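You operate a simulated robot arm through the tools that you are given. There is no shell and no other tool. Be economical: measure what you need, move in short steps, check, and stop when the job is done.

Carry out the task below with a simulated two-armed robot. There is one attempt and no reset: what you move stays moved.

JOB
On the yellow bay, fold the blue cloth in half.

Only the result counts: the job must be done as asked and must still hold three seconds after the hand-in. Knocking over, shifting, dropping, spilling or breaking anything else fails it. Flat cloth is picked up by pressing the open fingertips on it (5 to 10 N) and closing them slowly along it; thin cloth reads only 2 to 8 mm in the jaws.

ROBOT AND FRAMES
Two 7-joint arms with two-finger parallel grippers on one trunk, on a base that drives. Base frame: it is fixed to the floor where the robot stands at the start and does not move with it; the origin is under the middle of the robot, x ahead of it, y to its left, z up; the surface under the hand at the start is at about z = 520. Readings come in mm, rad, newtons and seconds.
The left shoulder is at the start at [70, 177, 853], the right one opposite. With the tool pointing down near the work surface each hand reaches from about 280 to 720 mm from the robot's upright axis, wherever it stands, measured 20 degrees to its own side. Places, roughly: yellow bay [500, -200, 500]. Payload 3.43 kg a hand.
Tool frame (each hand has its own): the origin (TCP) lies between the finger pads and is the grasp point; the fingertips stand 30 mm ahead of it; z points along the fingers, y is the line along which they close. Largest opening 94 mm; finger width 28, thickness 10; the body of the gripper, 50 by 96 mm, starts 55 mm behind the TCP.
Orientation is told as [roll, pitch, yaw] about the base's x, y, z axes, in that order, counted from this pose: with the fingers straight down and closing along the base's y, the tool's x points along the base's -x, its y along +y and its z along -z.

CONTROLS
- The arms move only by the tool drive_tool. It takes "left_deltas", "right_deltas" or both (then of equal length, played together; a hand with none holds still); each is text: rows parted by semicolons, each of 6 numbers parted by spaces: the shift along the base's x, y, z in mm, then the turn, a rotation vector about the base's x, y, z in rad. In form: tx ty tz wx wy wz; .... A call has 1 to 12 rows; each row is the pose to reach, as a shift and turn from the pose commanded when the call began. "left_fingers" and "right_fingers" are, for a hand that has rows, the closure in counts, from 0 (fully open) to 255 (shut), set as the call begins (left out, the last holds). Rows are played at 5 a second. More than 50 mm and 0.15 rad between two rows, or a gripper value outside its range, and nothing of the call is played. Where a pose cannot be reached the arm comes as near as it can. A force on the tool above 40 N (or 10 N above the force at the start of the call, whichever is more), or a blocked arm, ends the call early, and 0.2 s more pass. The fingers move at their own pace (about 153 mm/s each) and stop on an object; they squeeze with about 29 N. The grip force told is the motor's: it shows also when the fingers shut on nothing. Time passes only in rows, and 0.2 s behind the last, so rows that repeat a pose let the fingers close. It gives the time, the measured TCP pose, the force on the tool (base axes), the opening and the grip force at its end, in the units of the frame above (readings bear some noise), with the torque about the TCP (base axes, N m) and any sound that the robot's microphone picked up, and new pictures: "pictures" is both (left out), scene, wrist or none (wrist: the cameras of the hands that moved).
- Cameras (640 x 400 px; columns grow to the right, rows downward): "scene" is now at [119.8, -18.9, 1149.7]; the picture's right is [-0.45, -0.89, 0.00], its down [-0.68, 0.35, -0.64] and it looks along [0.57, -0.29, -0.77] (base axes); focal length 281 px, centre (320, 200). "left" rides on the left gripper at [76, -14, -102] in its tool frame; the picture's right is [0.18, 0.98, 0.00], its down [-0.75, 0.14, -0.64] and it looks along [-0.63, 0.12, 0.77] (tool axes); focal length 243 px, centre (320, 200). "right" rides on the right gripper at [76, 14, -102] in its tool frame; the picture's right is [-0.18, 0.98, 0.00], its down [-0.75, -0.14, -0.64] and it looks along [-0.63, -0.12, 0.77] (tool axes); focal length 243 px, centre (320, 200). There is no depth. A picture from a camera that has moved, and an enlarged one, comes with that camera's place and axes in the base frame and with its lens. The place of the scene camera against the robot may be out by one fixed shift of up to 25 mm in any direction.
- slide_trunk(by): slides the trunk up (or, below 0, down) by that many mm; the arms and the scene camera ride with it, the base frame stays. It gives what a move gives, with no picture.
- base_move(legs): drives the robot by 1 to 6 legs, each [ahead, turn to the left] in mm and rad, along the robot's own axes; the way and the turn of a leg run together, so that a leg with both is an arc; at most 1500 mm and 3.142 rad a leg. The arms and the cameras ride along, it lands a little off, and it stops where it bumps. It gives what a move gives, and a new picture of the scene camera.
- turn_head(pan, tilt): turns the head with the scene camera to pan (to the left, within 1.501 rad either way) and tilt (down, from -0.506 to 1.204), counted from straight ahead of the robot. It gives what a move gives, and a new picture of the scene camera.
- inspect(camera, box): a new picture of the part [left, top, right, bottom] of that camera's present view, enlarged. It takes no simulated time.
- finish_job(): hands the job in; it is judged then, once.

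Go step by step. Nothing tells you exact positions but the pictures and the camera data: compare them with the known pose of the tool, close in by small moves and look again before you grip or let go. The budget is 120 turns and 260 pictures, counting those below and the enlarged ones. Unless the task says otherwise, let go and move clear before handing in.

The tools are called after ">>>" as name(argument=value, ...) on one line, values as JSON. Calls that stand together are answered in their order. drive_tool: Moves the arms, as the interface text tells. Its arguments: {"type":"object","properties":{"left_deltas":{"type":"string"},"left_fingers":{"type":"number"},"right_deltas":{"type":"string"},"right_fingers":{"type":"number"},"pictures":{"type":"string","enum":["both","scene","wrist","none"]}},"required":[]} The other tools are called the same way: slide_trunk (by) slides the trunk up or down; base_move (legs) drives the base; turn_head (pan, tilt) turns the head that bears the scene camera; inspect (camera, box) takes an enlarged picture of a part of a camera's view; finish_job () hands the job in.

At the start:

```text
time_s: 0.0
left_tcp_pos: [424.0, 1.7, 766.0]
left_ee_rot: [0.0, 0.001, 0.0]
left_force: [0.5, -0.7, 0.0]
left_moment: [0.0, 0.03, 0.03]
left_finger_gap: 94.1
left_finger_force: 0.1
right_tcp_pos: [316.3, -358.0, 721.6]
right_ee_rot: [-0.001, -0.001, 0.0]
right_force: [-0.6, 0.4, 0.1]
right_moment: [-0.02, -0.01, 0.01]
right_finger_gap: 94.0
right_finger_force: 0.1
trunk travel left (down, up): [-434.0, 406.0]
robot x, y, heading: [-1.2, -0.9, 0.001]
head pan, tilt: [-0.473, 0.871]
```

scene: 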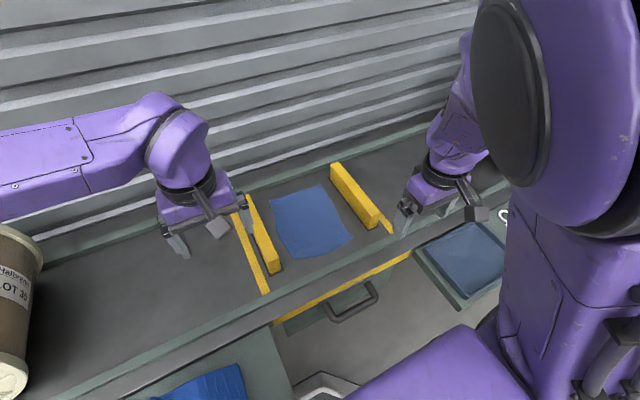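
right: 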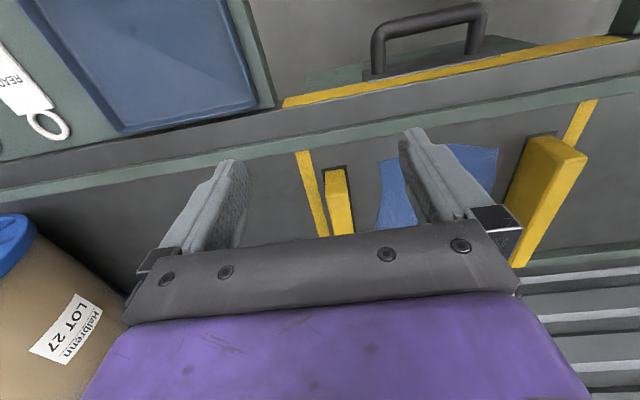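
left: 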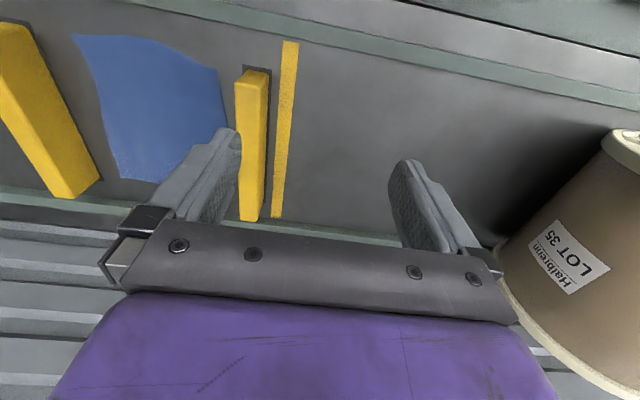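

I see the blue cloth lying between the two yellow blocks of the bay, on a narrow shelf in front of a corrugated wall. First I'll enlarge the view to get its corners.

>>> inspect(camera="scene", box=[220, 150, 420, 275])

>>> inspect(camera="left", box=[0, 0, 320, 200])

```text
3.20 times, centred on (320, 212) of scene
camera zoom: at [119.8, -18.9, 1149.7], right [-0.45, -0.89, 0.0], down [-0.68, 0.35, -0.64], along [0.57, -0.29, -0.77], focal length 898 px, centre (320, 160)
```

zoom: 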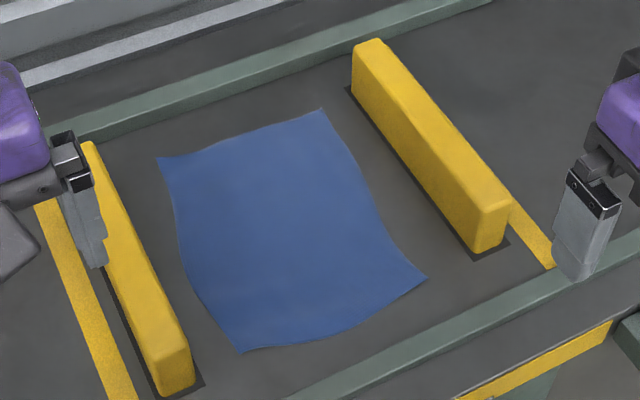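

```text
2.00 times, centred on (160, 100) of left
camera zoom: at [347.6, -12.8, 868.8], right [-0.18, 0.98, 0.0], down [0.75, 0.14, 0.64], along [0.63, 0.12, -0.77], focal length 485 px, centre (640, 400)
```

zoom: 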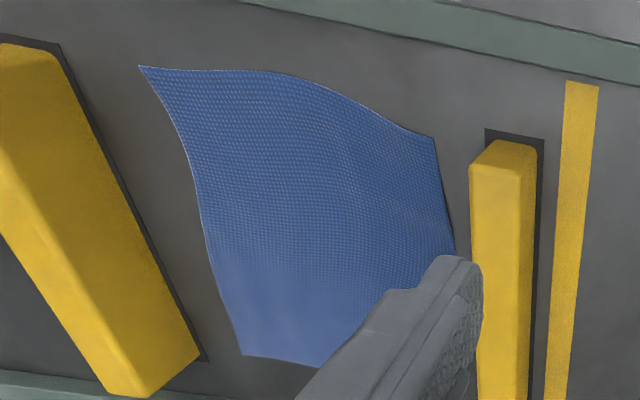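

The cloth corners work out to about near-right (434,-297), near-left (441,-130), far-right (643,-304) and far-left (655,-144). The bay blocks lie just outside, at y ≈ -97 and -337. I plan to pinch the near edge with both hands, closing along y, and carry it over the far edge, so first I'll hover both hands above it.

>>> drive_tool(left_deltas="4 -27 -24 0 0 0;8 -54 -48 0 0 0;13 -80 -73 0 0 0;17 -107 -97 0 0 0;22 -134 -122 0 0 0;26 -160 -146 0 0 0;26 -160 -146 0 0 0", right_deltas="22 15 -17 0 0 0;44 30 -34 0 0 0;66 45 -51 0 0 0;88 60 -68 0 0 0;110 74 -85 0 0 0;130 88 -102 0 0 0;130 88 -102 0 0 0", left_fingers=174, right_fingers=174)

```text
time_s: 1.6
left_tcp_pos: [451.1, -157.6, 619.4]
left_ee_rot: [0.0, -0.002, 0.0]
left_force: [-0.4, -0.4, -0.2]
left_moment: [0.01, 0.0, -0.02]
left_finger_gap: 30.0
left_finger_force: 0.0
right_tcp_pos: [446.4, -266.5, 620.4]
right_ee_rot: [-0.001, 0.0, 0.0]
right_force: [0.2, 0.4, 0.8]
right_moment: [0.0, 0.01, -0.01]
right_finger_gap: 29.8
right_finger_force: 0.1
trunk travel left (down, up): [-434.0, 406.0]
robot x, y, heading: [-1.3, -5.2, -0.004]
head pan, tilt: [-0.473, 0.871]
camera scene: at [119.4, -18.7, 1149.8], right [-0.45, -0.89, 0.0], down [-0.68, 0.35, -0.64], along [0.57, -0.29, -0.77], focal length 281 px, centre (320, 200)
camera right: at [370.6, -251.4, 720.3], right [0.18, 0.98, 0.0], down [0.75, -0.14, 0.64], along [0.63, -0.12, -0.77], focal length 243 px, centre (320, 200)
camera left: at [374.6, -172.3, 721.4], right [-0.18, 0.98, 0.0], down [0.75, 0.14, 0.64], along [0.63, 0.12, -0.77], focal length 243 px, centre (320, 200)
```

scene: 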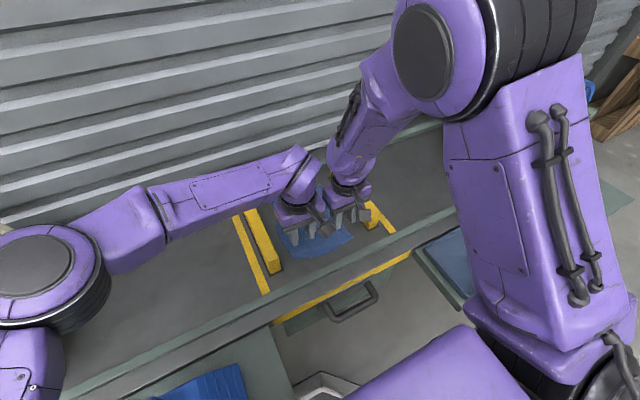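
right: 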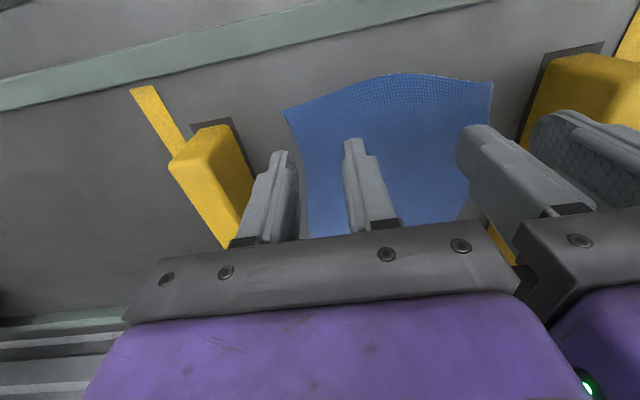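
left: 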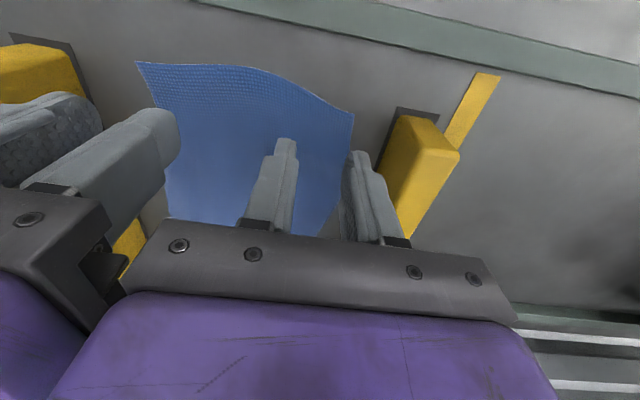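

Both hands hover over the near edge, and the surface works out to z ≈ 520–525. I'll shift slightly toward the edge and descend to just above the cloth.

>>> drive_tool(left_deltas="-8 -1 -15 0 0 0;-8 -1 -35 0 0 0;-8 -1 -50 0 0 0;-8 -1 -57 0 0 0;-8 -1 -57 0 0 0", right_deltas="-4 0 -15 0 0 0;-4 0 -35 0 0 0;-4 0 -50 0 0 0;-4 0 -57 0 0 0;-4 0 -57 0 0 0", left_fingers=182, right_fingers=182, pictures="wrist")

```text
time_s: 2.8
left_tcp_pos: [441.8, -156.3, 562.9]
left_ee_rot: [-0.001, 0.0, 0.0]
left_force: [0.0, -0.1, -0.9]
left_moment: [0.01, 0.02, 0.0]
left_finger_gap: 26.5
left_finger_force: 0.0
right_tcp_pos: [441.3, -269.4, 562.3]
right_ee_rot: [0.001, -0.001, -0.001]
right_force: [-0.4, 0.4, -0.5]
right_moment: [-0.04, 0.0, 0.0]
right_finger_gap: 26.9
right_finger_force: 0.1
trunk travel left (down, up): [-434.0, 406.0]
robot x, y, heading: [5.3, 0.9, -0.001]
head pan, tilt: [-0.473, 0.871]
camera right: at [365.7, -253.6, 663.7], right [0.18, 0.98, 0.0], down [0.75, -0.14, 0.64], along [0.63, -0.12, -0.77], focal length 243 px, centre (320, 200)
camera left: at [366.6, -171.6, 665.3], right [-0.18, 0.98, 0.0], down [0.75, 0.14, 0.64], along [0.63, 0.12, -0.77], focal length 243 px, centre (320, 200)
```

right: 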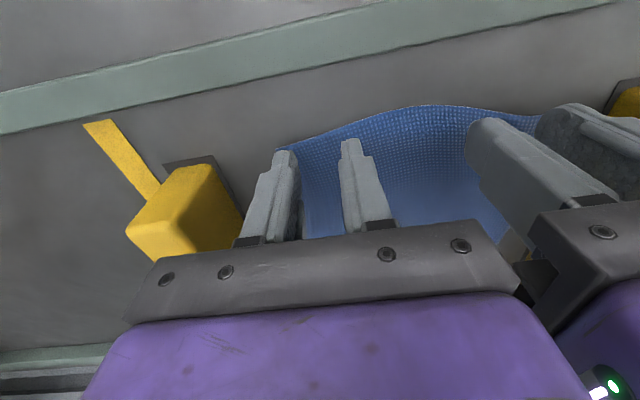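
left: 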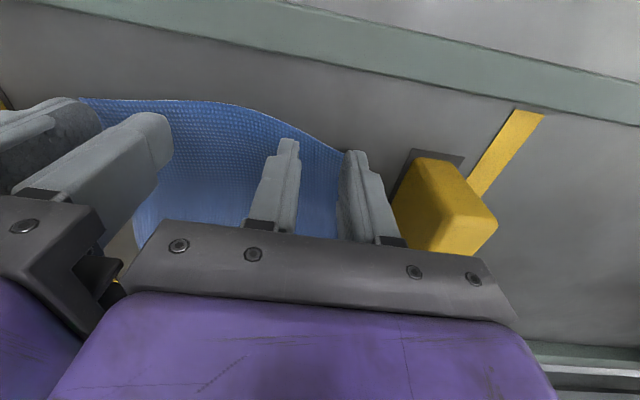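

The outer fingers sit right at the cloth corners, so I'll move each hand 3 mm inward, narrow the gap a little and go down to feel for contact.

>>> drive_tool(left_deltas="0 -3 0 0 0 0;0 -3 -3 0 0 0;0 -3 -6 0 0 0;0 -3 -6 0 0 0", right_deltas="0 3 0 0 0 0;0 3 -3 0 0 0;0 3 -6 0 0 0;0 3 -6 0 0 0", left_fingers=192, right_fingers=192, pictures="none")

```text
time_s: 3.8
left_tcp_pos: [442.5, -161.6, 556.8]
left_ee_rot: [0.001, -0.002, 0.002]
left_force: [0.6, -0.3, 0.1]
left_moment: [-0.01, 0.01, -0.05]
left_finger_gap: 23.2
left_finger_force: 0.0
right_tcp_pos: [442.5, -266.7, 556.3]
right_ee_rot: [0.0, 0.0, 0.0]
right_force: [0.0, 0.1, -0.1]
right_moment: [-0.01, -0.03, 0.02]
right_finger_gap: 23.2
right_finger_force: 0.1
trunk travel left (down, up): [-434.0, 406.0]
robot x, y, heading: [-4.9, -0.3, -0.004]
head pan, tilt: [-0.473, 0.871]
```

>>> drive_tool(left_deltas="0 0 -2 0 0 0;0 0 -4 0 0 0;0 0 -4 0 0 0", right_deltas="0 0 -2 0 0 0;0 0 -4 0 0 0;0 0 -4 0 0 0", pictures="none")

```text
time_s: 4.6
left_tcp_pos: [442.2, -162.8, 552.8]
left_ee_rot: [0.0, 0.0, 0.001]
left_force: [0.1, 0.6, -1.0]
left_moment: [0.0, -0.02, 0.01]
left_finger_gap: 23.1
left_finger_force: 0.1
right_tcp_pos: [444.1, -266.7, 551.7]
right_ee_rot: [0.0, 0.0, 0.0]
right_force: [-0.4, 0.1, 0.2]
right_moment: [0.02, 0.0, 0.04]
right_finger_gap: 23.6
right_finger_force: 0.0
trunk travel left (down, up): [-434.0, 406.0]
robot x, y, heading: [1.0, -0.9, 0.004]
head pan, tilt: [-0.473, 0.871]
```

No contact yet; I'll keep lowering in small steps.

>>> drive_tool(left_deltas="0 0 -2 0 0 0;0 0 -3 0 0 0;0 0 -3 0 0 0", right_deltas="0 0 -2 0 0 0;0 0 -3 0 0 0;0 0 -3 0 0 0", pictures="none")

```text
time_s: 5.4
left_tcp_pos: [441.7, -162.9, 551.5]
left_ee_rot: [-0.003, -0.007, 0.001]
left_force: [3.6, 0.9, 16.8]
left_moment: [0.02, -0.07, -0.02]
left_finger_gap: 23.0
left_finger_force: 0.0
right_tcp_pos: [443.1, -266.1, 550.6]
right_ee_rot: [-0.002, -0.005, 0.0]
right_force: [0.4, -1.1, 11.1]
right_moment: [-0.06, 0.07, -0.04]
right_finger_gap: 22.7
right_finger_force: 0.0
trunk travel left (down, up): [-434.0, 406.0]
robot x, y, heading: [0.1, -0.3, -0.002]
head pan, tilt: [-0.473, 0.871]
```

Contact is made with forces a little high, so I'll ease off to the 5–10 N range and begin closing slowly.

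>>> drive_tool(left_deltas="0 0 0.9 0 0 0;0 0 0.9 0 0 0", right_deltas="0 0 0.3 0 0 0;0 0 0.3 0 0 0", pictures="none")

>>> drive_tool(left_deltas="0 0 0 0 0 0", right_deltas="0 0 0 0 0 0", left_fingers=203, right_fingers=203, pictures="none")

```text
time_s: 6.0
left_tcp_pos: [439.7, -162.7, 551.7]
left_ee_rot: [0.0, -0.002, -0.001]
left_force: [0.9, -0.7, 4.6]
left_moment: [0.02, 0.01, -0.05]
left_finger_gap: 23.1
left_finger_force: 0.0
right_tcp_pos: [442.9, -265.9, 552.4]
right_ee_rot: [-0.001, -0.002, 0.0]
right_force: [2.8, -2.8, 21.2]
right_moment: [-0.03, 0.03, 0.04]
right_finger_gap: 22.9
right_finger_force: 0.2
trunk travel left (down, up): [-434.0, 406.0]
robot x, y, heading: [1.7, -1.1, 0.001]
head pan, tilt: [-0.473, 0.871]
```

```text
time_s: 6.4
left_tcp_pos: [440.7, -162.8, 551.4]
left_ee_rot: [-0.001, -0.003, -0.001]
left_force: [-0.8, -0.3, 1.7]
left_moment: [-0.01, -0.03, -0.04]
left_finger_gap: 18.7
left_finger_force: 0.0
right_tcp_pos: [443.5, -265.1, 550.3]
right_ee_rot: [-0.003, -0.002, 0.001]
right_force: [0.0, 0.8, 22.9]
right_moment: [0.04, 0.11, -0.01]
right_finger_gap: 17.5
right_finger_force: 0.1
trunk travel left (down, up): [-434.0, 406.0]
robot x, y, heading: [-4.2, -2.0, -0.001]
head pan, tilt: [-0.473, 0.871]
```

The left hand is too light and the right too heavy, so I'll rebalance both while holding the fingers.

>>> drive_tool(left_deltas="0 0 -0.4 0 0 0;0 0 -0.4 0 0 0", right_deltas="0 0 0.9 0 0 0;0 0 0.9 0 0 0", pictures="wrist")

```text
time_s: 7.0
left_tcp_pos: [440.5, -163.5, 551.9]
left_ee_rot: [-0.002, -0.002, 0.002]
left_force: [-0.5, 0.2, 6.1]
left_moment: [0.05, 0.01, 0.01]
left_finger_gap: 18.6
left_finger_force: 0.0
right_tcp_pos: [442.0, -266.2, 552.7]
right_ee_rot: [-0.001, 0.001, -0.001]
right_force: [1.4, -0.1, 9.7]
right_moment: [0.02, 0.0, -0.01]
right_finger_gap: 18.8
right_finger_force: 0.2
trunk travel left (down, up): [-434.0, 406.0]
robot x, y, heading: [0.5, 0.4, -0.003]
head pan, tilt: [-0.473, 0.871]
camera right: at [365.8, -251.5, 652.3], right [0.18, 0.98, 0.0], down [0.75, -0.14, 0.64], along [0.63, -0.12, -0.77], focal length 243 px, centre (320, 200)
camera left: at [364.4, -177.0, 654.4], right [-0.18, 0.98, 0.0], down [0.75, 0.14, 0.64], along [0.63, 0.12, -0.77], focal length 243 px, centre (320, 200)
```

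right: 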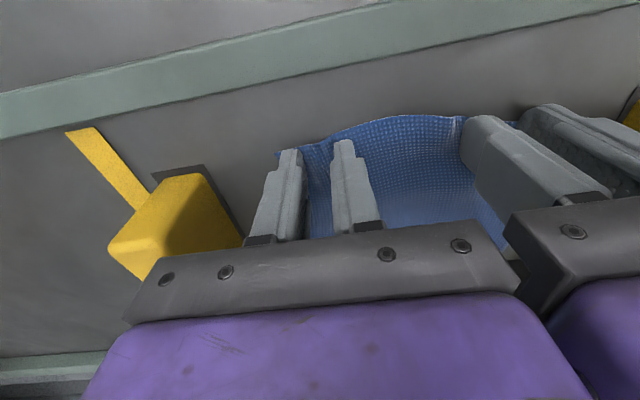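
left: 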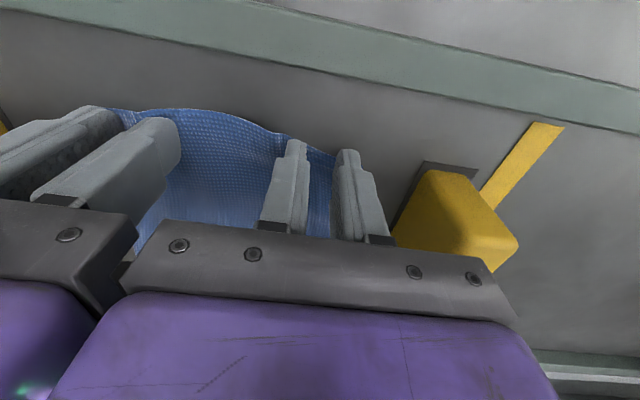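

Forces are good (6 and 10 N) and the cloth is under all four fingertips. I'll continue closing in steps.

>>> drive_tool(left_deltas="0 0 0 0 0 0", right_deltas="0 0 0 0 0 0", left_fingers=214, right_fingers=214, pictures="none")

>>> drive_tool(left_deltas="0 0 0 0 0 0", right_deltas="0 0 0 0 0 0", left_fingers=225, right_fingers=225, pictures="wrist")

```text
time_s: 7.4
left_tcp_pos: [440.6, -163.4, 552.1]
left_ee_rot: [-0.001, -0.001, 0.003]
left_force: [-0.4, 0.4, 6.6]
left_moment: [0.02, 0.0, 0.0]
left_finger_gap: 13.5
left_finger_force: 0.0
right_tcp_pos: [442.2, -266.2, 552.4]
right_ee_rot: [-0.001, 0.0, -0.002]
right_force: [-1.7, 0.8, 9.3]
right_moment: [-0.02, 0.04, 0.06]
right_finger_gap: 14.5
right_finger_force: 0.1
trunk travel left (down, up): [-434.0, 406.0]
robot x, y, heading: [-0.2, 1.3, -0.004]
head pan, tilt: [-0.473, 0.871]
```

```text
time_s: 7.8
left_tcp_pos: [442.2, -163.0, 550.8]
left_ee_rot: [0.001, 0.0, -0.001]
left_force: [-0.7, -0.2, 9.9]
left_moment: [0.0, 0.0, 0.03]
left_finger_gap: 9.2
left_finger_force: 0.0
right_tcp_pos: [441.8, -266.5, 551.4]
right_ee_rot: [-0.002, 0.002, 0.002]
right_force: [-1.5, 0.6, 6.4]
right_moment: [-0.04, 0.04, 0.03]
right_finger_gap: 10.5
right_finger_force: 0.1
trunk travel left (down, up): [-434.0, 406.0]
robot x, y, heading: [-1.0, -0.3, 0.003]
head pan, tilt: [-0.473, 0.871]
camera right: at [365.9, -251.7, 652.3], right [0.18, 0.98, 0.0], down [0.75, -0.14, 0.64], along [0.63, -0.12, -0.77], focal length 243 px, centre (320, 200)
camera left: at [364.5, -177.2, 654.3], right [-0.18, 0.98, 0.0], down [0.75, 0.14, 0.64], along [0.63, 0.12, -0.77], focal length 243 px, centre (320, 200)
```

right: 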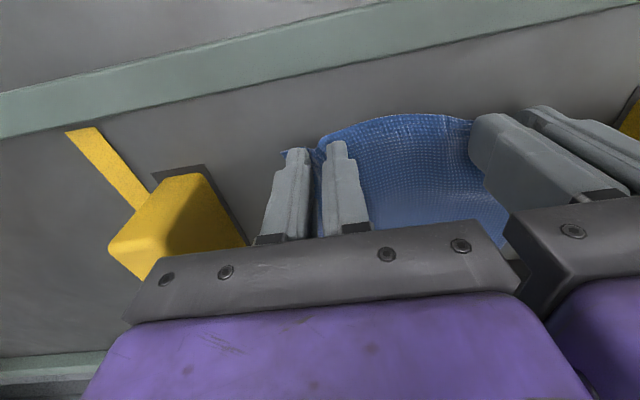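
left: 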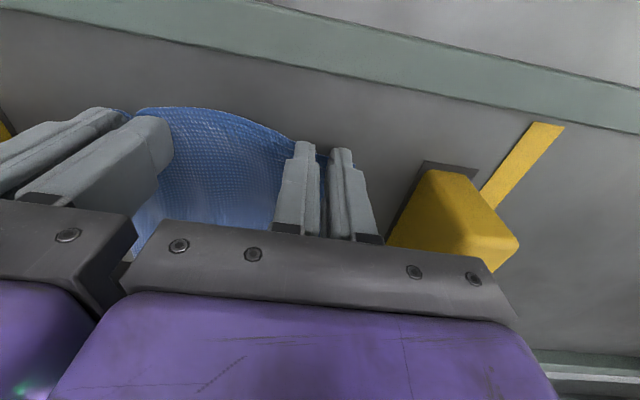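

The cloth is gathering between the fingers. I'll close fully.

>>> drive_tool(left_deltas="0 0 0 0 0 0", right_deltas="0 0 0 0 0 0", left_fingers=236, right_fingers=236, pictures="none")

>>> drive_tool(left_deltas="0 0 0 0 0 0;0 0 0 0 0 0", right_deltas="0 0 0 0 0 0;0 0 0 0 0 0", left_fingers=255, right_fingers=255, pictures="none")

>>> drive_tool(left_deltas="0 0 4 0 0 0;0 0 10 0 0 0;0 0 20 0 0 0;0 0 30 0 0 0", right_deltas="0 0 4 0 0 0;0 0 10 0 0 0;0 0 20 0 0 0;0 0 30 0 0 0", pictures="both")

```text
time_s: 8.2
left_tcp_pos: [441.6, -162.6, 551.1]
left_ee_rot: [0.0, -0.002, 0.002]
left_force: [0.2, 0.1, 10.5]
left_moment: [0.0, -0.02, -0.02]
left_finger_gap: 4.5
left_finger_force: 0.1
right_tcp_pos: [441.9, -266.1, 550.6]
right_ee_rot: [0.0, -0.003, -0.002]
right_force: [-0.4, -0.8, 4.2]
right_moment: [0.0, 0.02, 0.01]
right_finger_gap: 6.7
right_finger_force: 0.0
trunk travel left (down, up): [-434.0, 406.0]
robot x, y, heading: [1.0, 1.0, -0.001]
head pan, tilt: [-0.473, 0.871]
```

```text
time_s: 8.8
left_tcp_pos: [440.8, -162.7, 551.0]
left_ee_rot: [0.0, -0.003, 0.001]
left_force: [-0.8, 0.5, 11.6]
left_moment: [0.01, -0.02, -0.01]
left_finger_gap: 0.0
left_finger_force: 28.9
right_tcp_pos: [441.7, -265.4, 551.6]
right_ee_rot: [-0.001, -0.001, -0.001]
right_force: [-0.6, -0.1, 3.7]
right_moment: [0.0, 0.01, -0.01]
right_finger_gap: 2.1
right_finger_force: 28.6
trunk travel left (down, up): [-434.0, 406.0]
robot x, y, heading: [1.6, -1.3, 0.004]
head pan, tilt: [-0.473, 0.871]
```

```text
time_s: 9.8
left_tcp_pos: [440.1, -162.2, 581.6]
left_ee_rot: [0.0, -0.003, 0.0]
left_force: [0.0, 0.2, -0.3]
left_moment: [-0.01, -0.02, 0.01]
left_finger_gap: 0.2
left_finger_force: 29.1
right_tcp_pos: [441.3, -265.9, 581.7]
right_ee_rot: [0.0, 0.0, 0.0]
right_force: [-0.2, -0.6, 0.2]
right_moment: [0.02, 0.03, 0.0]
right_finger_gap: 1.8
right_finger_force: 29.2
trunk travel left (down, up): [-434.0, 406.0]
robot x, y, heading: [1.8, 0.7, 0.002]
head pan, tilt: [-0.473, 0.871]
camera scene: at [119.5, -18.9, 1149.7], right [-0.45, -0.89, 0.0], down [-0.68, 0.35, -0.64], along [0.57, -0.29, -0.77], focal length 281 px, centre (320, 200)
camera right: at [366.6, -252.2, 682.5], right [0.18, 0.98, 0.0], down [0.75, -0.14, 0.64], along [0.63, -0.12, -0.77], focal length 243 px, centre (320, 200)
camera left: at [363.6, -176.1, 682.9], right [-0.18, 0.98, 0.0], down [0.75, 0.14, 0.64], along [0.63, 0.12, -0.77], focal length 243 px, centre (320, 200)
```

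scene: 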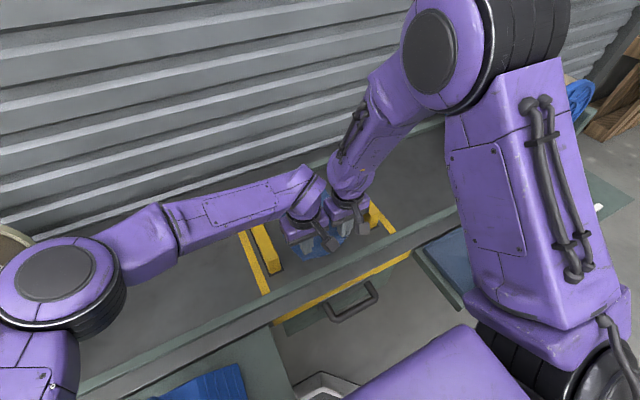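
right: 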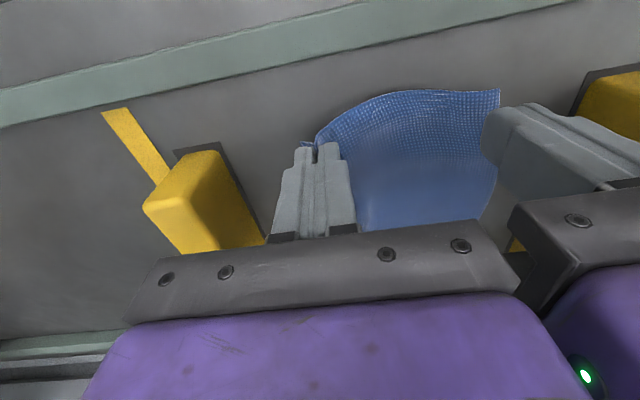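
left: 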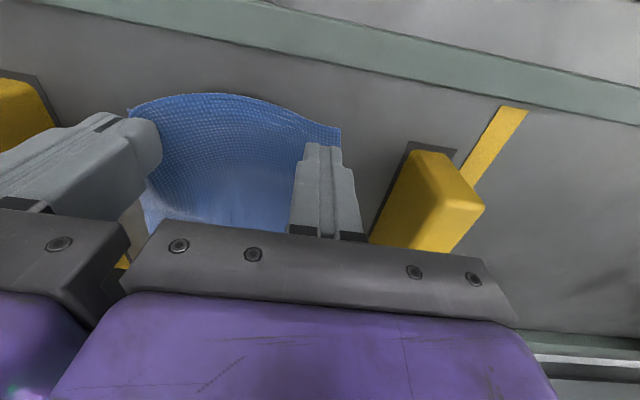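

The right hand holds the cloth (1.9 mm), but the left slipped off and the near-left corner is now at about (431,-149). I'll lower the right hand and move it outward slightly for slack, then open the left and look again.

>>> drive_tool(left_deltas="0 0 20 0 0 0;0 0 20 0 0 0;0 0 20 0 0 0", right_deltas="0 0 -12 0 0 0;0 0 -24 0 0 0;0 -8 -24 0 0 0", left_fingers=184, pictures="wrist")

```text
time_s: 10.6
left_tcp_pos: [440.7, -160.9, 601.4]
left_ee_rot: [0.0, 0.0, 0.001]
left_force: [0.1, 0.6, 0.2]
left_moment: [0.01, 0.02, 0.02]
left_finger_gap: 26.0
left_finger_force: 0.1
right_tcp_pos: [441.1, -274.1, 557.2]
right_ee_rot: [0.001, 0.0, 0.0]
right_force: [-0.4, 0.6, 0.8]
right_moment: [-0.04, 0.01, 0.02]
right_finger_gap: 2.1
right_finger_force: 28.6
trunk travel left (down, up): [-434.0, 406.0]
robot x, y, heading: [3.3, 0.1, -0.002]
head pan, tilt: [-0.473, 0.871]
camera right: at [366.0, -259.7, 657.4], right [0.18, 0.98, 0.0], down [0.75, -0.14, 0.64], along [0.63, -0.12, -0.77], focal length 243 px, centre (320, 200)
camera left: at [364.5, -175.6, 703.7], right [-0.18, 0.98, 0.0], down [0.75, 0.14, 0.64], along [0.63, 0.12, -0.77], focal length 243 px, centre (320, 200)
```

right: 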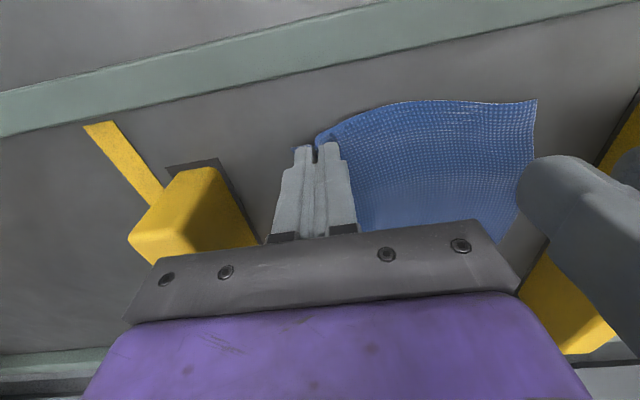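
left: 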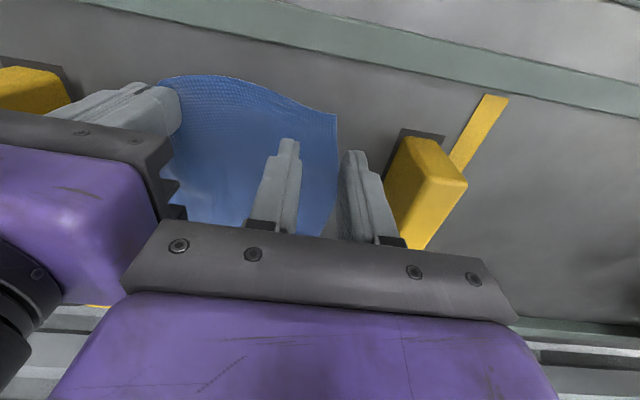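

The near-left corner is at (429,-152). I'll set a narrower gap on the left, move it inward to y ≈ -174, ease the right out 5 mm more for clearance, and go down just above the cloth.

>>> drive_tool(left_deltas="0 -6 0 0 0 0;0 -12 -20 0 0 0;0 -12 -40 0 0 0;0 -12 -47 0 0 0;0 -12 -47 0 0 0", right_deltas="0 -5 0 0 0 0;0 -5 0 0 0 0;0 -5 0 0 0 0;0 -5 0 0 0 0;0 -5 0 0 0 0", left_fingers=204, pictures="wrist")

```text
time_s: 11.8
left_tcp_pos: [441.1, -173.1, 553.5]
left_ee_rot: [-0.001, 0.0, 0.0]
left_force: [0.3, -0.4, -0.5]
left_moment: [0.03, -0.02, 0.01]
left_finger_gap: 18.9
left_finger_force: 0.1
right_tcp_pos: [442.0, -279.4, 556.4]
right_ee_rot: [0.001, 0.0, 0.0]
right_force: [-0.9, 0.2, 1.0]
right_moment: [-0.03, 0.01, -0.03]
right_finger_gap: 1.9
right_finger_force: 29.2
trunk travel left (down, up): [-434.0, 406.0]
robot x, y, heading: [-0.4, -0.2, -0.001]
head pan, tilt: [-0.473, 0.871]
camera right: at [366.3, -265.5, 657.4], right [0.18, 0.98, 0.0], down [0.75, -0.14, 0.64], along [0.63, -0.12, -0.77], focal length 243 px, centre (320, 200)
camera left: at [364.3, -188.7, 656.0], right [-0.18, 0.98, 0.0], down [0.75, 0.14, 0.64], along [0.63, 0.12, -0.77], focal length 243 px, centre (320, 200)
```

right: 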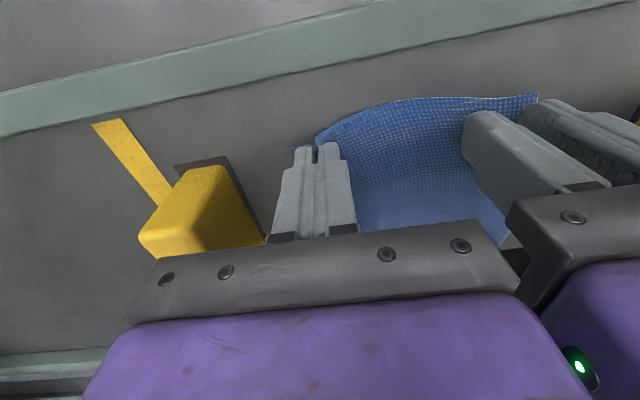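
left: 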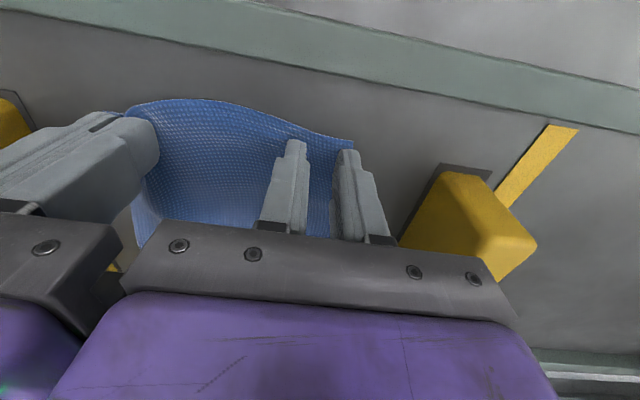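

The left hand straddles a fair bit of cloth at the corner. I'll move 2 mm further in and lower to contact.

>>> drive_tool(left_deltas="0 -2 0 0 0 0;0 -2 -2 0 0 0;0 -2 -3.1 0 0 0;0 -2 -3.1 0 0 0", pictures="none")

```text
time_s: 12.8
left_tcp_pos: [441.4, -176.3, 552.1]
left_ee_rot: [-0.001, -0.005, 0.0]
left_force: [2.3, -1.0, 16.4]
left_moment: [0.09, 0.01, -0.03]
left_finger_gap: 18.9
left_finger_force: 0.0
right_tcp_pos: [441.6, -279.4, 556.7]
right_ee_rot: [-0.001, -0.001, 0.0]
right_force: [-0.4, 0.4, -0.5]
right_moment: [-0.01, 0.01, 0.0]
right_finger_gap: 2.0
right_finger_force: 29.3
trunk travel left (down, up): [-434.0, 406.0]
robot x, y, heading: [-0.2, 0.1, -0.001]
head pan, tilt: [-0.473, 0.871]
```

>>> drive_tool(left_deltas="0 0 0.6 0 0 0;0 0 0.6 0 0 0", left_fingers=212, pictures="none")

>>> drive_tool(left_deltas="0 0 0 0 0 0;0 0 0 0 0 0", left_fingers=220, pictures="wrist")

```text
time_s: 13.4
left_tcp_pos: [441.6, -176.5, 551.5]
left_ee_rot: [0.0, -0.002, -0.002]
left_force: [-1.4, -1.7, 13.5]
left_moment: [0.01, 0.06, 0.02]
left_finger_gap: 15.2
left_finger_force: 0.0
right_tcp_pos: [441.3, -280.0, 557.2]
right_ee_rot: [0.0, 0.0, -0.001]
right_force: [0.1, 0.5, 0.6]
right_moment: [0.0, -0.03, 0.02]
right_finger_gap: 2.2
right_finger_force: 28.8
trunk travel left (down, up): [-434.0, 406.0]
robot x, y, heading: [0.7, 1.1, 0.002]
head pan, tilt: [-0.473, 0.871]
```

```text
time_s: 14.0
left_tcp_pos: [441.1, -175.7, 551.4]
left_ee_rot: [0.0, -0.003, 0.001]
left_force: [-0.8, -1.4, 13.4]
left_moment: [-0.01, 0.07, 0.01]
left_finger_gap: 12.5
left_finger_force: 0.1
right_tcp_pos: [440.5, -279.4, 557.2]
right_ee_rot: [0.0, 0.0, 0.002]
right_force: [-0.8, 0.4, -0.4]
right_moment: [0.04, 0.01, 0.04]
right_finger_gap: 1.9
right_finger_force: 29.0
trunk travel left (down, up): [-434.0, 406.0]
robot x, y, heading: [1.5, 2.7, -0.001]
head pan, tilt: [-0.473, 0.871]
camera left: at [364.4, -190.2, 654.4], right [-0.18, 0.98, 0.0], down [0.75, 0.14, 0.64], along [0.63, 0.12, -0.77], focal length 243 px, centre (320, 200)
```

left: 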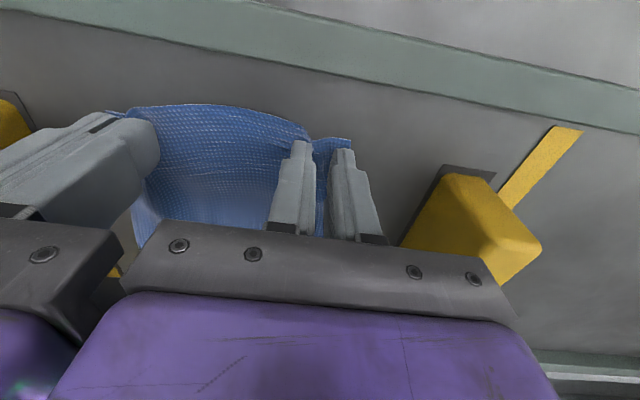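

The cloth buckles up between the left fingers. I'll ease the pressure slightly and close on.

>>> drive_tool(left_deltas="0 0 0.3 0 0 0;0 0 0.3 0 0 0", left_fingers=229, pictures="none")

>>> drive_tool(left_deltas="0 0 0.2 0 0 0;0 0 0.2 0 0 0", left_fingers=238, pictures="none")

>>> drive_tool(left_deltas="0 0 0 0 0 0;0 0 0 0 0 0", left_fingers=255, pictures="wrist")

```text
time_s: 14.6
left_tcp_pos: [441.8, -175.3, 551.9]
left_ee_rot: [0.0, -0.001, 0.0]
left_force: [-1.8, -2.4, 12.2]
left_moment: [-0.04, 0.09, 0.04]
left_finger_gap: 10.0
left_finger_force: 0.4
right_tcp_pos: [441.3, -280.7, 557.0]
right_ee_rot: [0.0, 0.0, -0.001]
right_force: [-0.2, 1.8, -0.3]
right_moment: [0.06, -0.01, 0.02]
right_finger_gap: 1.9
right_finger_force: 28.9
trunk travel left (down, up): [-434.0, 406.0]
robot x, y, heading: [-3.5, -1.4, -0.003]
head pan, tilt: [-0.473, 0.871]
```

```text
time_s: 15.2
left_tcp_pos: [442.2, -176.1, 551.3]
left_ee_rot: [0.001, -0.001, 0.001]
left_force: [0.6, 0.1, 12.5]
left_moment: [0.04, 0.01, 0.02]
left_finger_gap: 5.3
left_finger_force: 0.2
right_tcp_pos: [441.2, -278.8, 557.4]
right_ee_rot: [-0.001, -0.002, 0.001]
right_force: [0.3, -0.1, 0.3]
right_moment: [-0.02, 0.01, -0.01]
right_finger_gap: 2.2
right_finger_force: 28.8
trunk travel left (down, up): [-434.0, 406.0]
robot x, y, heading: [-3.7, 0.7, 0.005]
head pan, tilt: [-0.473, 0.871]
```

```text
time_s: 15.8
left_tcp_pos: [441.3, -177.0, 551.7]
left_ee_rot: [0.0, -0.002, 0.002]
left_force: [0.9, 0.7, 13.5]
left_moment: [0.07, 0.04, 0.0]
left_finger_gap: 0.0
left_finger_force: 29.4
right_tcp_pos: [442.7, -279.9, 556.9]
right_ee_rot: [0.0, -0.002, 0.0]
right_force: [-0.4, 0.4, -0.8]
right_moment: [0.03, -0.01, 0.04]
right_finger_gap: 1.9
right_finger_force: 28.7
trunk travel left (down, up): [-434.0, 406.0]
robot x, y, heading: [-2.5, 1.1, -0.001]
head pan, tilt: [-0.473, 0.871]
camera left: at [365.0, -189.9, 654.4], right [-0.19, 0.98, 0.0], down [0.75, 0.14, 0.64], along [0.63, 0.12, -0.77], focal length 243 px, centre (320, 200)
```

left: 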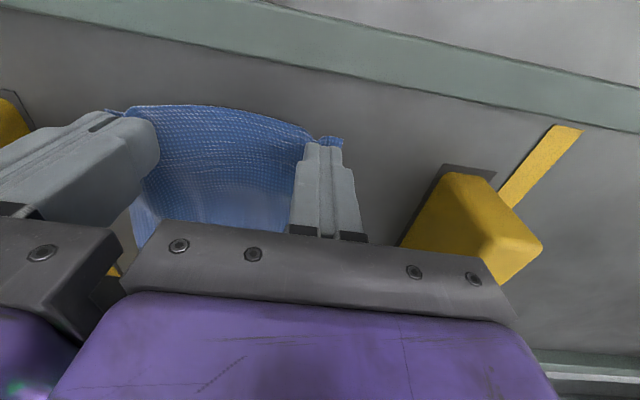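

The left lost it again, with pressure a bit high at 13 N. I'll reopen a little above the cloth and check where the corner lies.

>>> drive_tool(left_deltas="0 0 4 0 0 0;0 0 8 0 0 0;0 0 8 0 0 0", left_fingers=196, pictures="wrist")

>>> inspect(camera="left", box=[230, 80, 430, 205])

```text
time_s: 16.6
left_tcp_pos: [442.6, -175.7, 558.2]
left_ee_rot: [0.0, -0.001, 0.001]
left_force: [-0.3, 0.5, -0.6]
left_moment: [0.01, 0.0, -0.01]
left_finger_gap: 22.0
left_finger_force: 0.0
right_tcp_pos: [441.3, -279.7, 557.2]
right_ee_rot: [0.0, 0.0, 0.001]
right_force: [0.6, -1.1, 0.0]
right_moment: [0.01, 0.01, -0.01]
right_finger_gap: 1.9
right_finger_force: 29.1
trunk travel left (down, up): [-434.0, 406.0]
robot x, y, heading: [2.6, -0.6, -0.001]
head pan, tilt: [-0.473, 0.871]
camera left: at [366.6, -189.9, 661.0], right [-0.18, 0.98, 0.0], down [0.75, 0.14, 0.64], along [0.63, 0.12, -0.77], focal length 243 px, centre (320, 200)
```

left: 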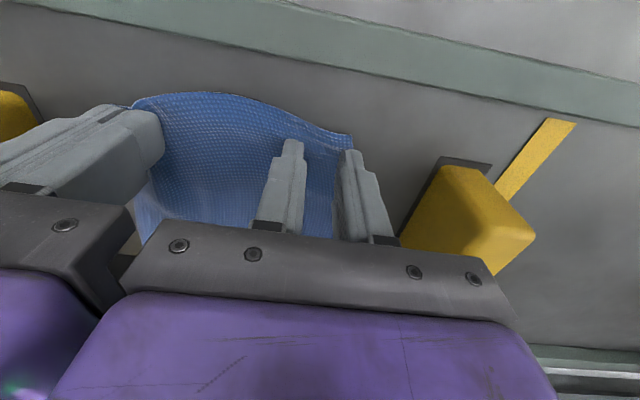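

```text
3.20 times, centred on (330, 142) of left
camera zoom: at [366.6, -189.9, 661.0], right [-0.18, 0.98, 0.0], down [0.75, 0.14, 0.64], along [0.63, 0.12, -0.77], focal length 776 px, centre (288, 384)
```

zoom: 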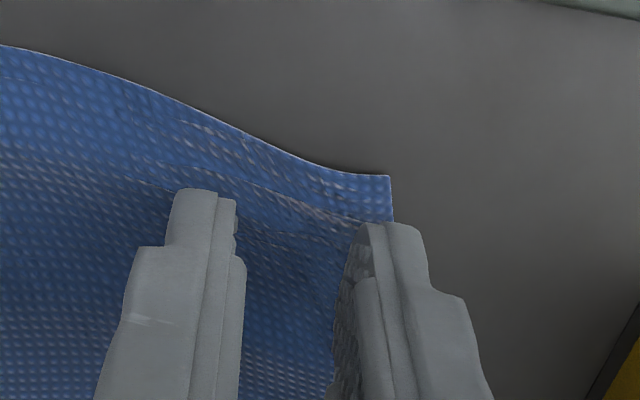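

The corner is at about (426,-159), so the left outer finger has been only barely on the cloth. I'll tilt the right gripper outward 0.2 rad to make room and move the left hand 7 mm further in.

>>> drive_tool(left_deltas="0 0 0 0 0 0;0 0 0 0 0 0;0 -4 0 0 0 0;0 -7 0 0 0 0;0 -7 -4 0 0 0;0 -7 -4 0 0 0", right_deltas="0 0 0 0.1 0 0;0 0 0 0.2 0 0;0 0 0 0.2 0 0;0 0 0 0.2 0 0;0 0 0 0.2 0 0;0 0 0 0.2 0 0", pictures="wrist")

>>> inspect(camera="left", box=[230, 80, 430, 205])

```text
time_s: 18.0
left_tcp_pos: [442.6, -182.8, 554.3]
left_ee_rot: [0.002, 0.001, 0.0]
left_force: [0.2, -0.4, -0.1]
left_moment: [-0.02, 0.01, 0.01]
left_finger_gap: 21.8
left_finger_force: 0.1
right_tcp_pos: [441.8, -280.1, 556.0]
right_ee_rot: [0.201, 0.0, 0.0]
right_force: [0.4, 0.8, 0.1]
right_moment: [-0.04, 0.0, 0.0]
right_finger_gap: 1.8
right_finger_force: 29.1
trunk travel left (down, up): [-434.0, 406.0]
robot x, y, heading: [0.3, 1.6, -0.001]
head pan, tilt: [-0.473, 0.871]
camera right: at [365.9, -286.0, 658.2], right [0.18, 0.96, 0.2], down [0.75, -0.27, 0.6], along [0.63, 0.04, -0.78], focal length 243 px, centre (320, 200)
camera left: at [365.7, -197.5, 657.4], right [-0.18, 0.98, 0.0], down [0.75, 0.14, 0.64], along [0.63, 0.12, -0.77], focal length 243 px, centre (320, 200)
```

right: 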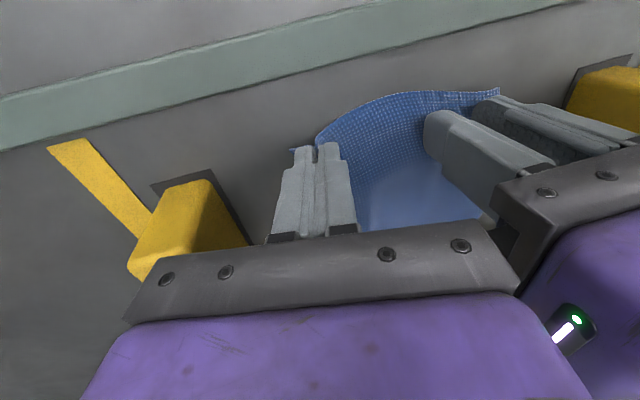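
left: 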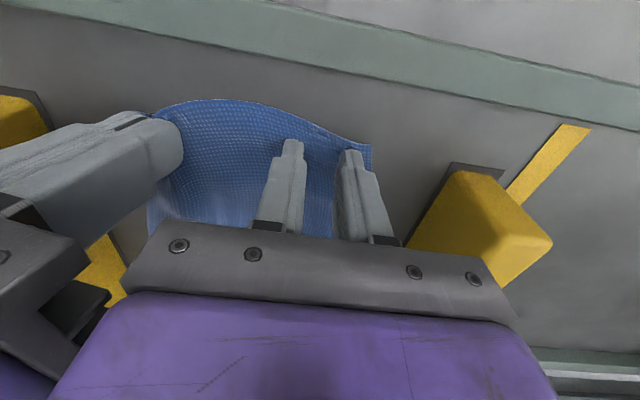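

```text
3.20 times, centred on (330, 142) of left
camera zoom: at [365.7, -197.5, 657.4], right [-0.18, 0.98, 0.0], down [0.75, 0.14, 0.64], along [0.63, 0.12, -0.77], focal length 776 px, centre (288, 384)
```

zoom: 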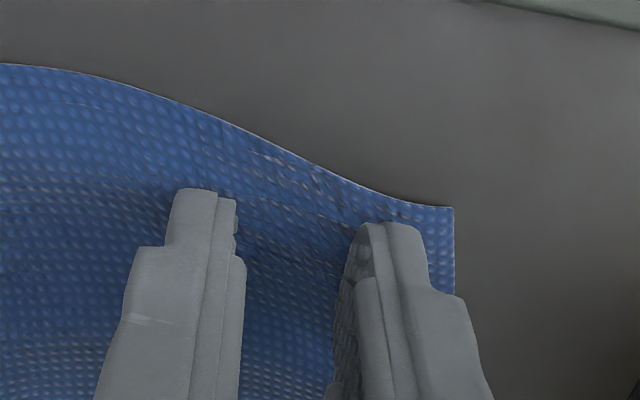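

The left outer finger is now fully on the cloth. I'll lower gently to contact.

>>> drive_tool(left_deltas="0 0 -2 0 0 0;0 0 -3.5 0 0 0;0 0 -3.5 0 0 0", pictures="none")

```text
time_s: 18.8
left_tcp_pos: [442.6, -183.7, 551.0]
left_ee_rot: [-0.001, -0.002, -0.001]
left_force: [1.0, 1.0, 4.2]
left_moment: [0.0, 0.03, -0.03]
left_finger_gap: 21.8
left_finger_force: 0.7
right_tcp_pos: [441.0, -279.1, 557.7]
right_ee_rot: [0.201, -0.001, 0.001]
right_force: [0.1, 0.4, -0.4]
right_moment: [-0.02, 0.02, -0.02]
right_finger_gap: 1.9
right_finger_force: 29.5
trunk travel left (down, up): [-434.0, 406.0]
robot x, y, heading: [-2.6, -4.0, 0.0]
head pan, tilt: [-0.473, 0.871]
```

>>> drive_tool(left_deltas="0 0 -0.3 0 0 0;0 0 -0.3 0 0 0", left_fingers=205, pictures="none")

>>> drive_tool(left_deltas="0 0 0 0 0 0", left_fingers=215, pictures="none")

>>> drive_tool(left_deltas="0 0 0 0 0 0", left_fingers=225, pictures="wrist")

```text
time_s: 19.4
left_tcp_pos: [442.9, -185.2, 551.1]
left_ee_rot: [-0.001, -0.002, 0.0]
left_force: [-1.2, 0.0, 8.6]
left_moment: [0.02, 0.06, 0.0]
left_finger_gap: 18.0
left_finger_force: 0.1
right_tcp_pos: [441.5, -279.0, 557.7]
right_ee_rot: [0.2, -0.001, 0.0]
right_force: [0.3, -0.2, -0.2]
right_moment: [-0.02, 0.03, 0.01]
right_finger_gap: 2.0
right_finger_force: 30.1
trunk travel left (down, up): [-434.0, 406.0]
robot x, y, heading: [-0.1, -0.7, -0.006]
head pan, tilt: [-0.473, 0.871]
```

```text
time_s: 19.8
left_tcp_pos: [441.8, -183.4, 551.9]
left_ee_rot: [-0.001, -0.002, 0.0]
left_force: [0.1, -1.4, 9.9]
left_moment: [0.08, 0.07, -0.02]
left_finger_gap: 14.2
left_finger_force: 0.1
right_tcp_pos: [441.3, -278.9, 558.3]
right_ee_rot: [0.199, 0.001, 0.001]
right_force: [1.2, -0.1, -0.1]
right_moment: [-0.01, 0.03, 0.05]
right_finger_gap: 1.9
right_finger_force: 29.2
trunk travel left (down, up): [-434.0, 406.0]
robot x, y, heading: [-1.0, 1.0, -0.0]
head pan, tilt: [-0.473, 0.871]
```

```text
time_s: 20.2
left_tcp_pos: [442.0, -184.0, 550.9]
left_ee_rot: [-0.001, -0.002, 0.0]
left_force: [-0.1, -1.0, 10.0]
left_moment: [-0.01, 0.09, 0.0]
left_finger_gap: 10.5
left_finger_force: 0.0
right_tcp_pos: [441.8, -279.0, 556.5]
right_ee_rot: [0.2, -0.001, 0.002]
right_force: [-0.3, -0.6, -0.3]
right_moment: [-0.01, 0.02, -0.01]
right_finger_gap: 2.2
right_finger_force: 28.8
trunk travel left (down, up): [-434.0, 406.0]
robot x, y, heading: [-1.5, 2.1, -0.003]
head pan, tilt: [-0.473, 0.871]
camera left: at [365.5, -198.2, 654.3], right [-0.18, 0.98, 0.0], down [0.75, 0.14, 0.64], along [0.63, 0.12, -0.77], focal length 243 px, centre (320, 200)
```

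left: 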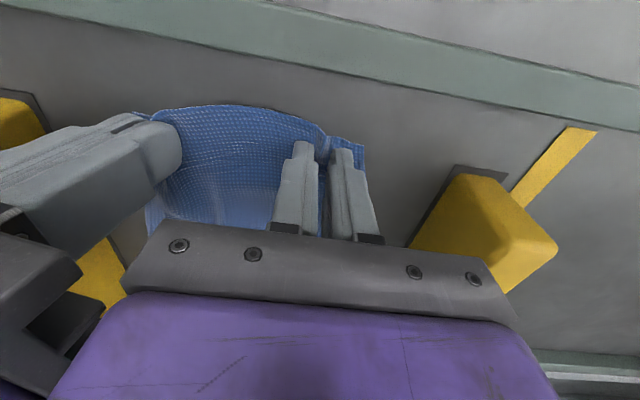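

A nice loop is standing between the left fingers. I'll ease slightly and close.

>>> drive_tool(left_deltas="0 0 0.2 0 0 0", left_fingers=234, pictures="none")

>>> drive_tool(left_deltas="0 0 0.1 0 0 0", left_fingers=241, pictures="none")

>>> drive_tool(left_deltas="0 0 0 0 0 0;0 0 0 0 0 0", left_fingers=255, pictures="none")

```text
time_s: 20.6
left_tcp_pos: [442.3, -182.9, 551.1]
left_ee_rot: [-0.001, 0.001, -0.001]
left_force: [0.0, -0.7, 2.7]
left_moment: [-0.03, 0.03, -0.02]
left_finger_gap: 8.1
left_finger_force: 0.1
right_tcp_pos: [441.4, -279.9, 556.2]
right_ee_rot: [0.201, -0.001, 0.0]
right_force: [0.1, 0.8, 0.0]
right_moment: [-0.04, -0.02, 0.03]
right_finger_gap: 1.9
right_finger_force: 29.0
trunk travel left (down, up): [-434.0, 406.0]
robot x, y, heading: [0.6, 1.2, 0.005]
head pan, tilt: [-0.473, 0.871]
```

```text
time_s: 21.0
left_tcp_pos: [440.6, -184.1, 552.3]
left_ee_rot: [-0.001, 0.001, 0.0]
left_force: [0.3, -1.0, 1.8]
left_moment: [-0.04, 0.02, 0.01]
left_finger_gap: 6.5
left_finger_force: 1.8
right_tcp_pos: [442.0, -279.3, 556.8]
right_ee_rot: [0.203, -0.001, 0.0]
right_force: [-0.6, 0.9, -0.5]
right_moment: [0.02, -0.02, 0.0]
right_finger_gap: 1.8
right_finger_force: 28.9
trunk travel left (down, up): [-434.0, 406.0]
robot x, y, heading: [4.0, -5.3, -0.003]
head pan, tilt: [-0.473, 0.871]
```

```text
time_s: 21.6
left_tcp_pos: [441.9, -184.3, 551.5]
left_ee_rot: [-0.001, -0.003, -0.001]
left_force: [0.8, -4.6, 1.3]
left_moment: [-0.16, 0.01, 0.05]
left_finger_gap: 1.9
left_finger_force: 29.6
right_tcp_pos: [441.3, -278.9, 556.0]
right_ee_rot: [0.201, 0.0, -0.001]
right_force: [1.0, 3.7, 0.3]
right_moment: [0.11, -0.03, -0.02]
right_finger_gap: 2.0
right_finger_force: 28.6
trunk travel left (down, up): [-434.0, 406.0]
robot x, y, heading: [-1.8, 3.8, -0.002]
head pan, tilt: [-0.473, 0.871]
```

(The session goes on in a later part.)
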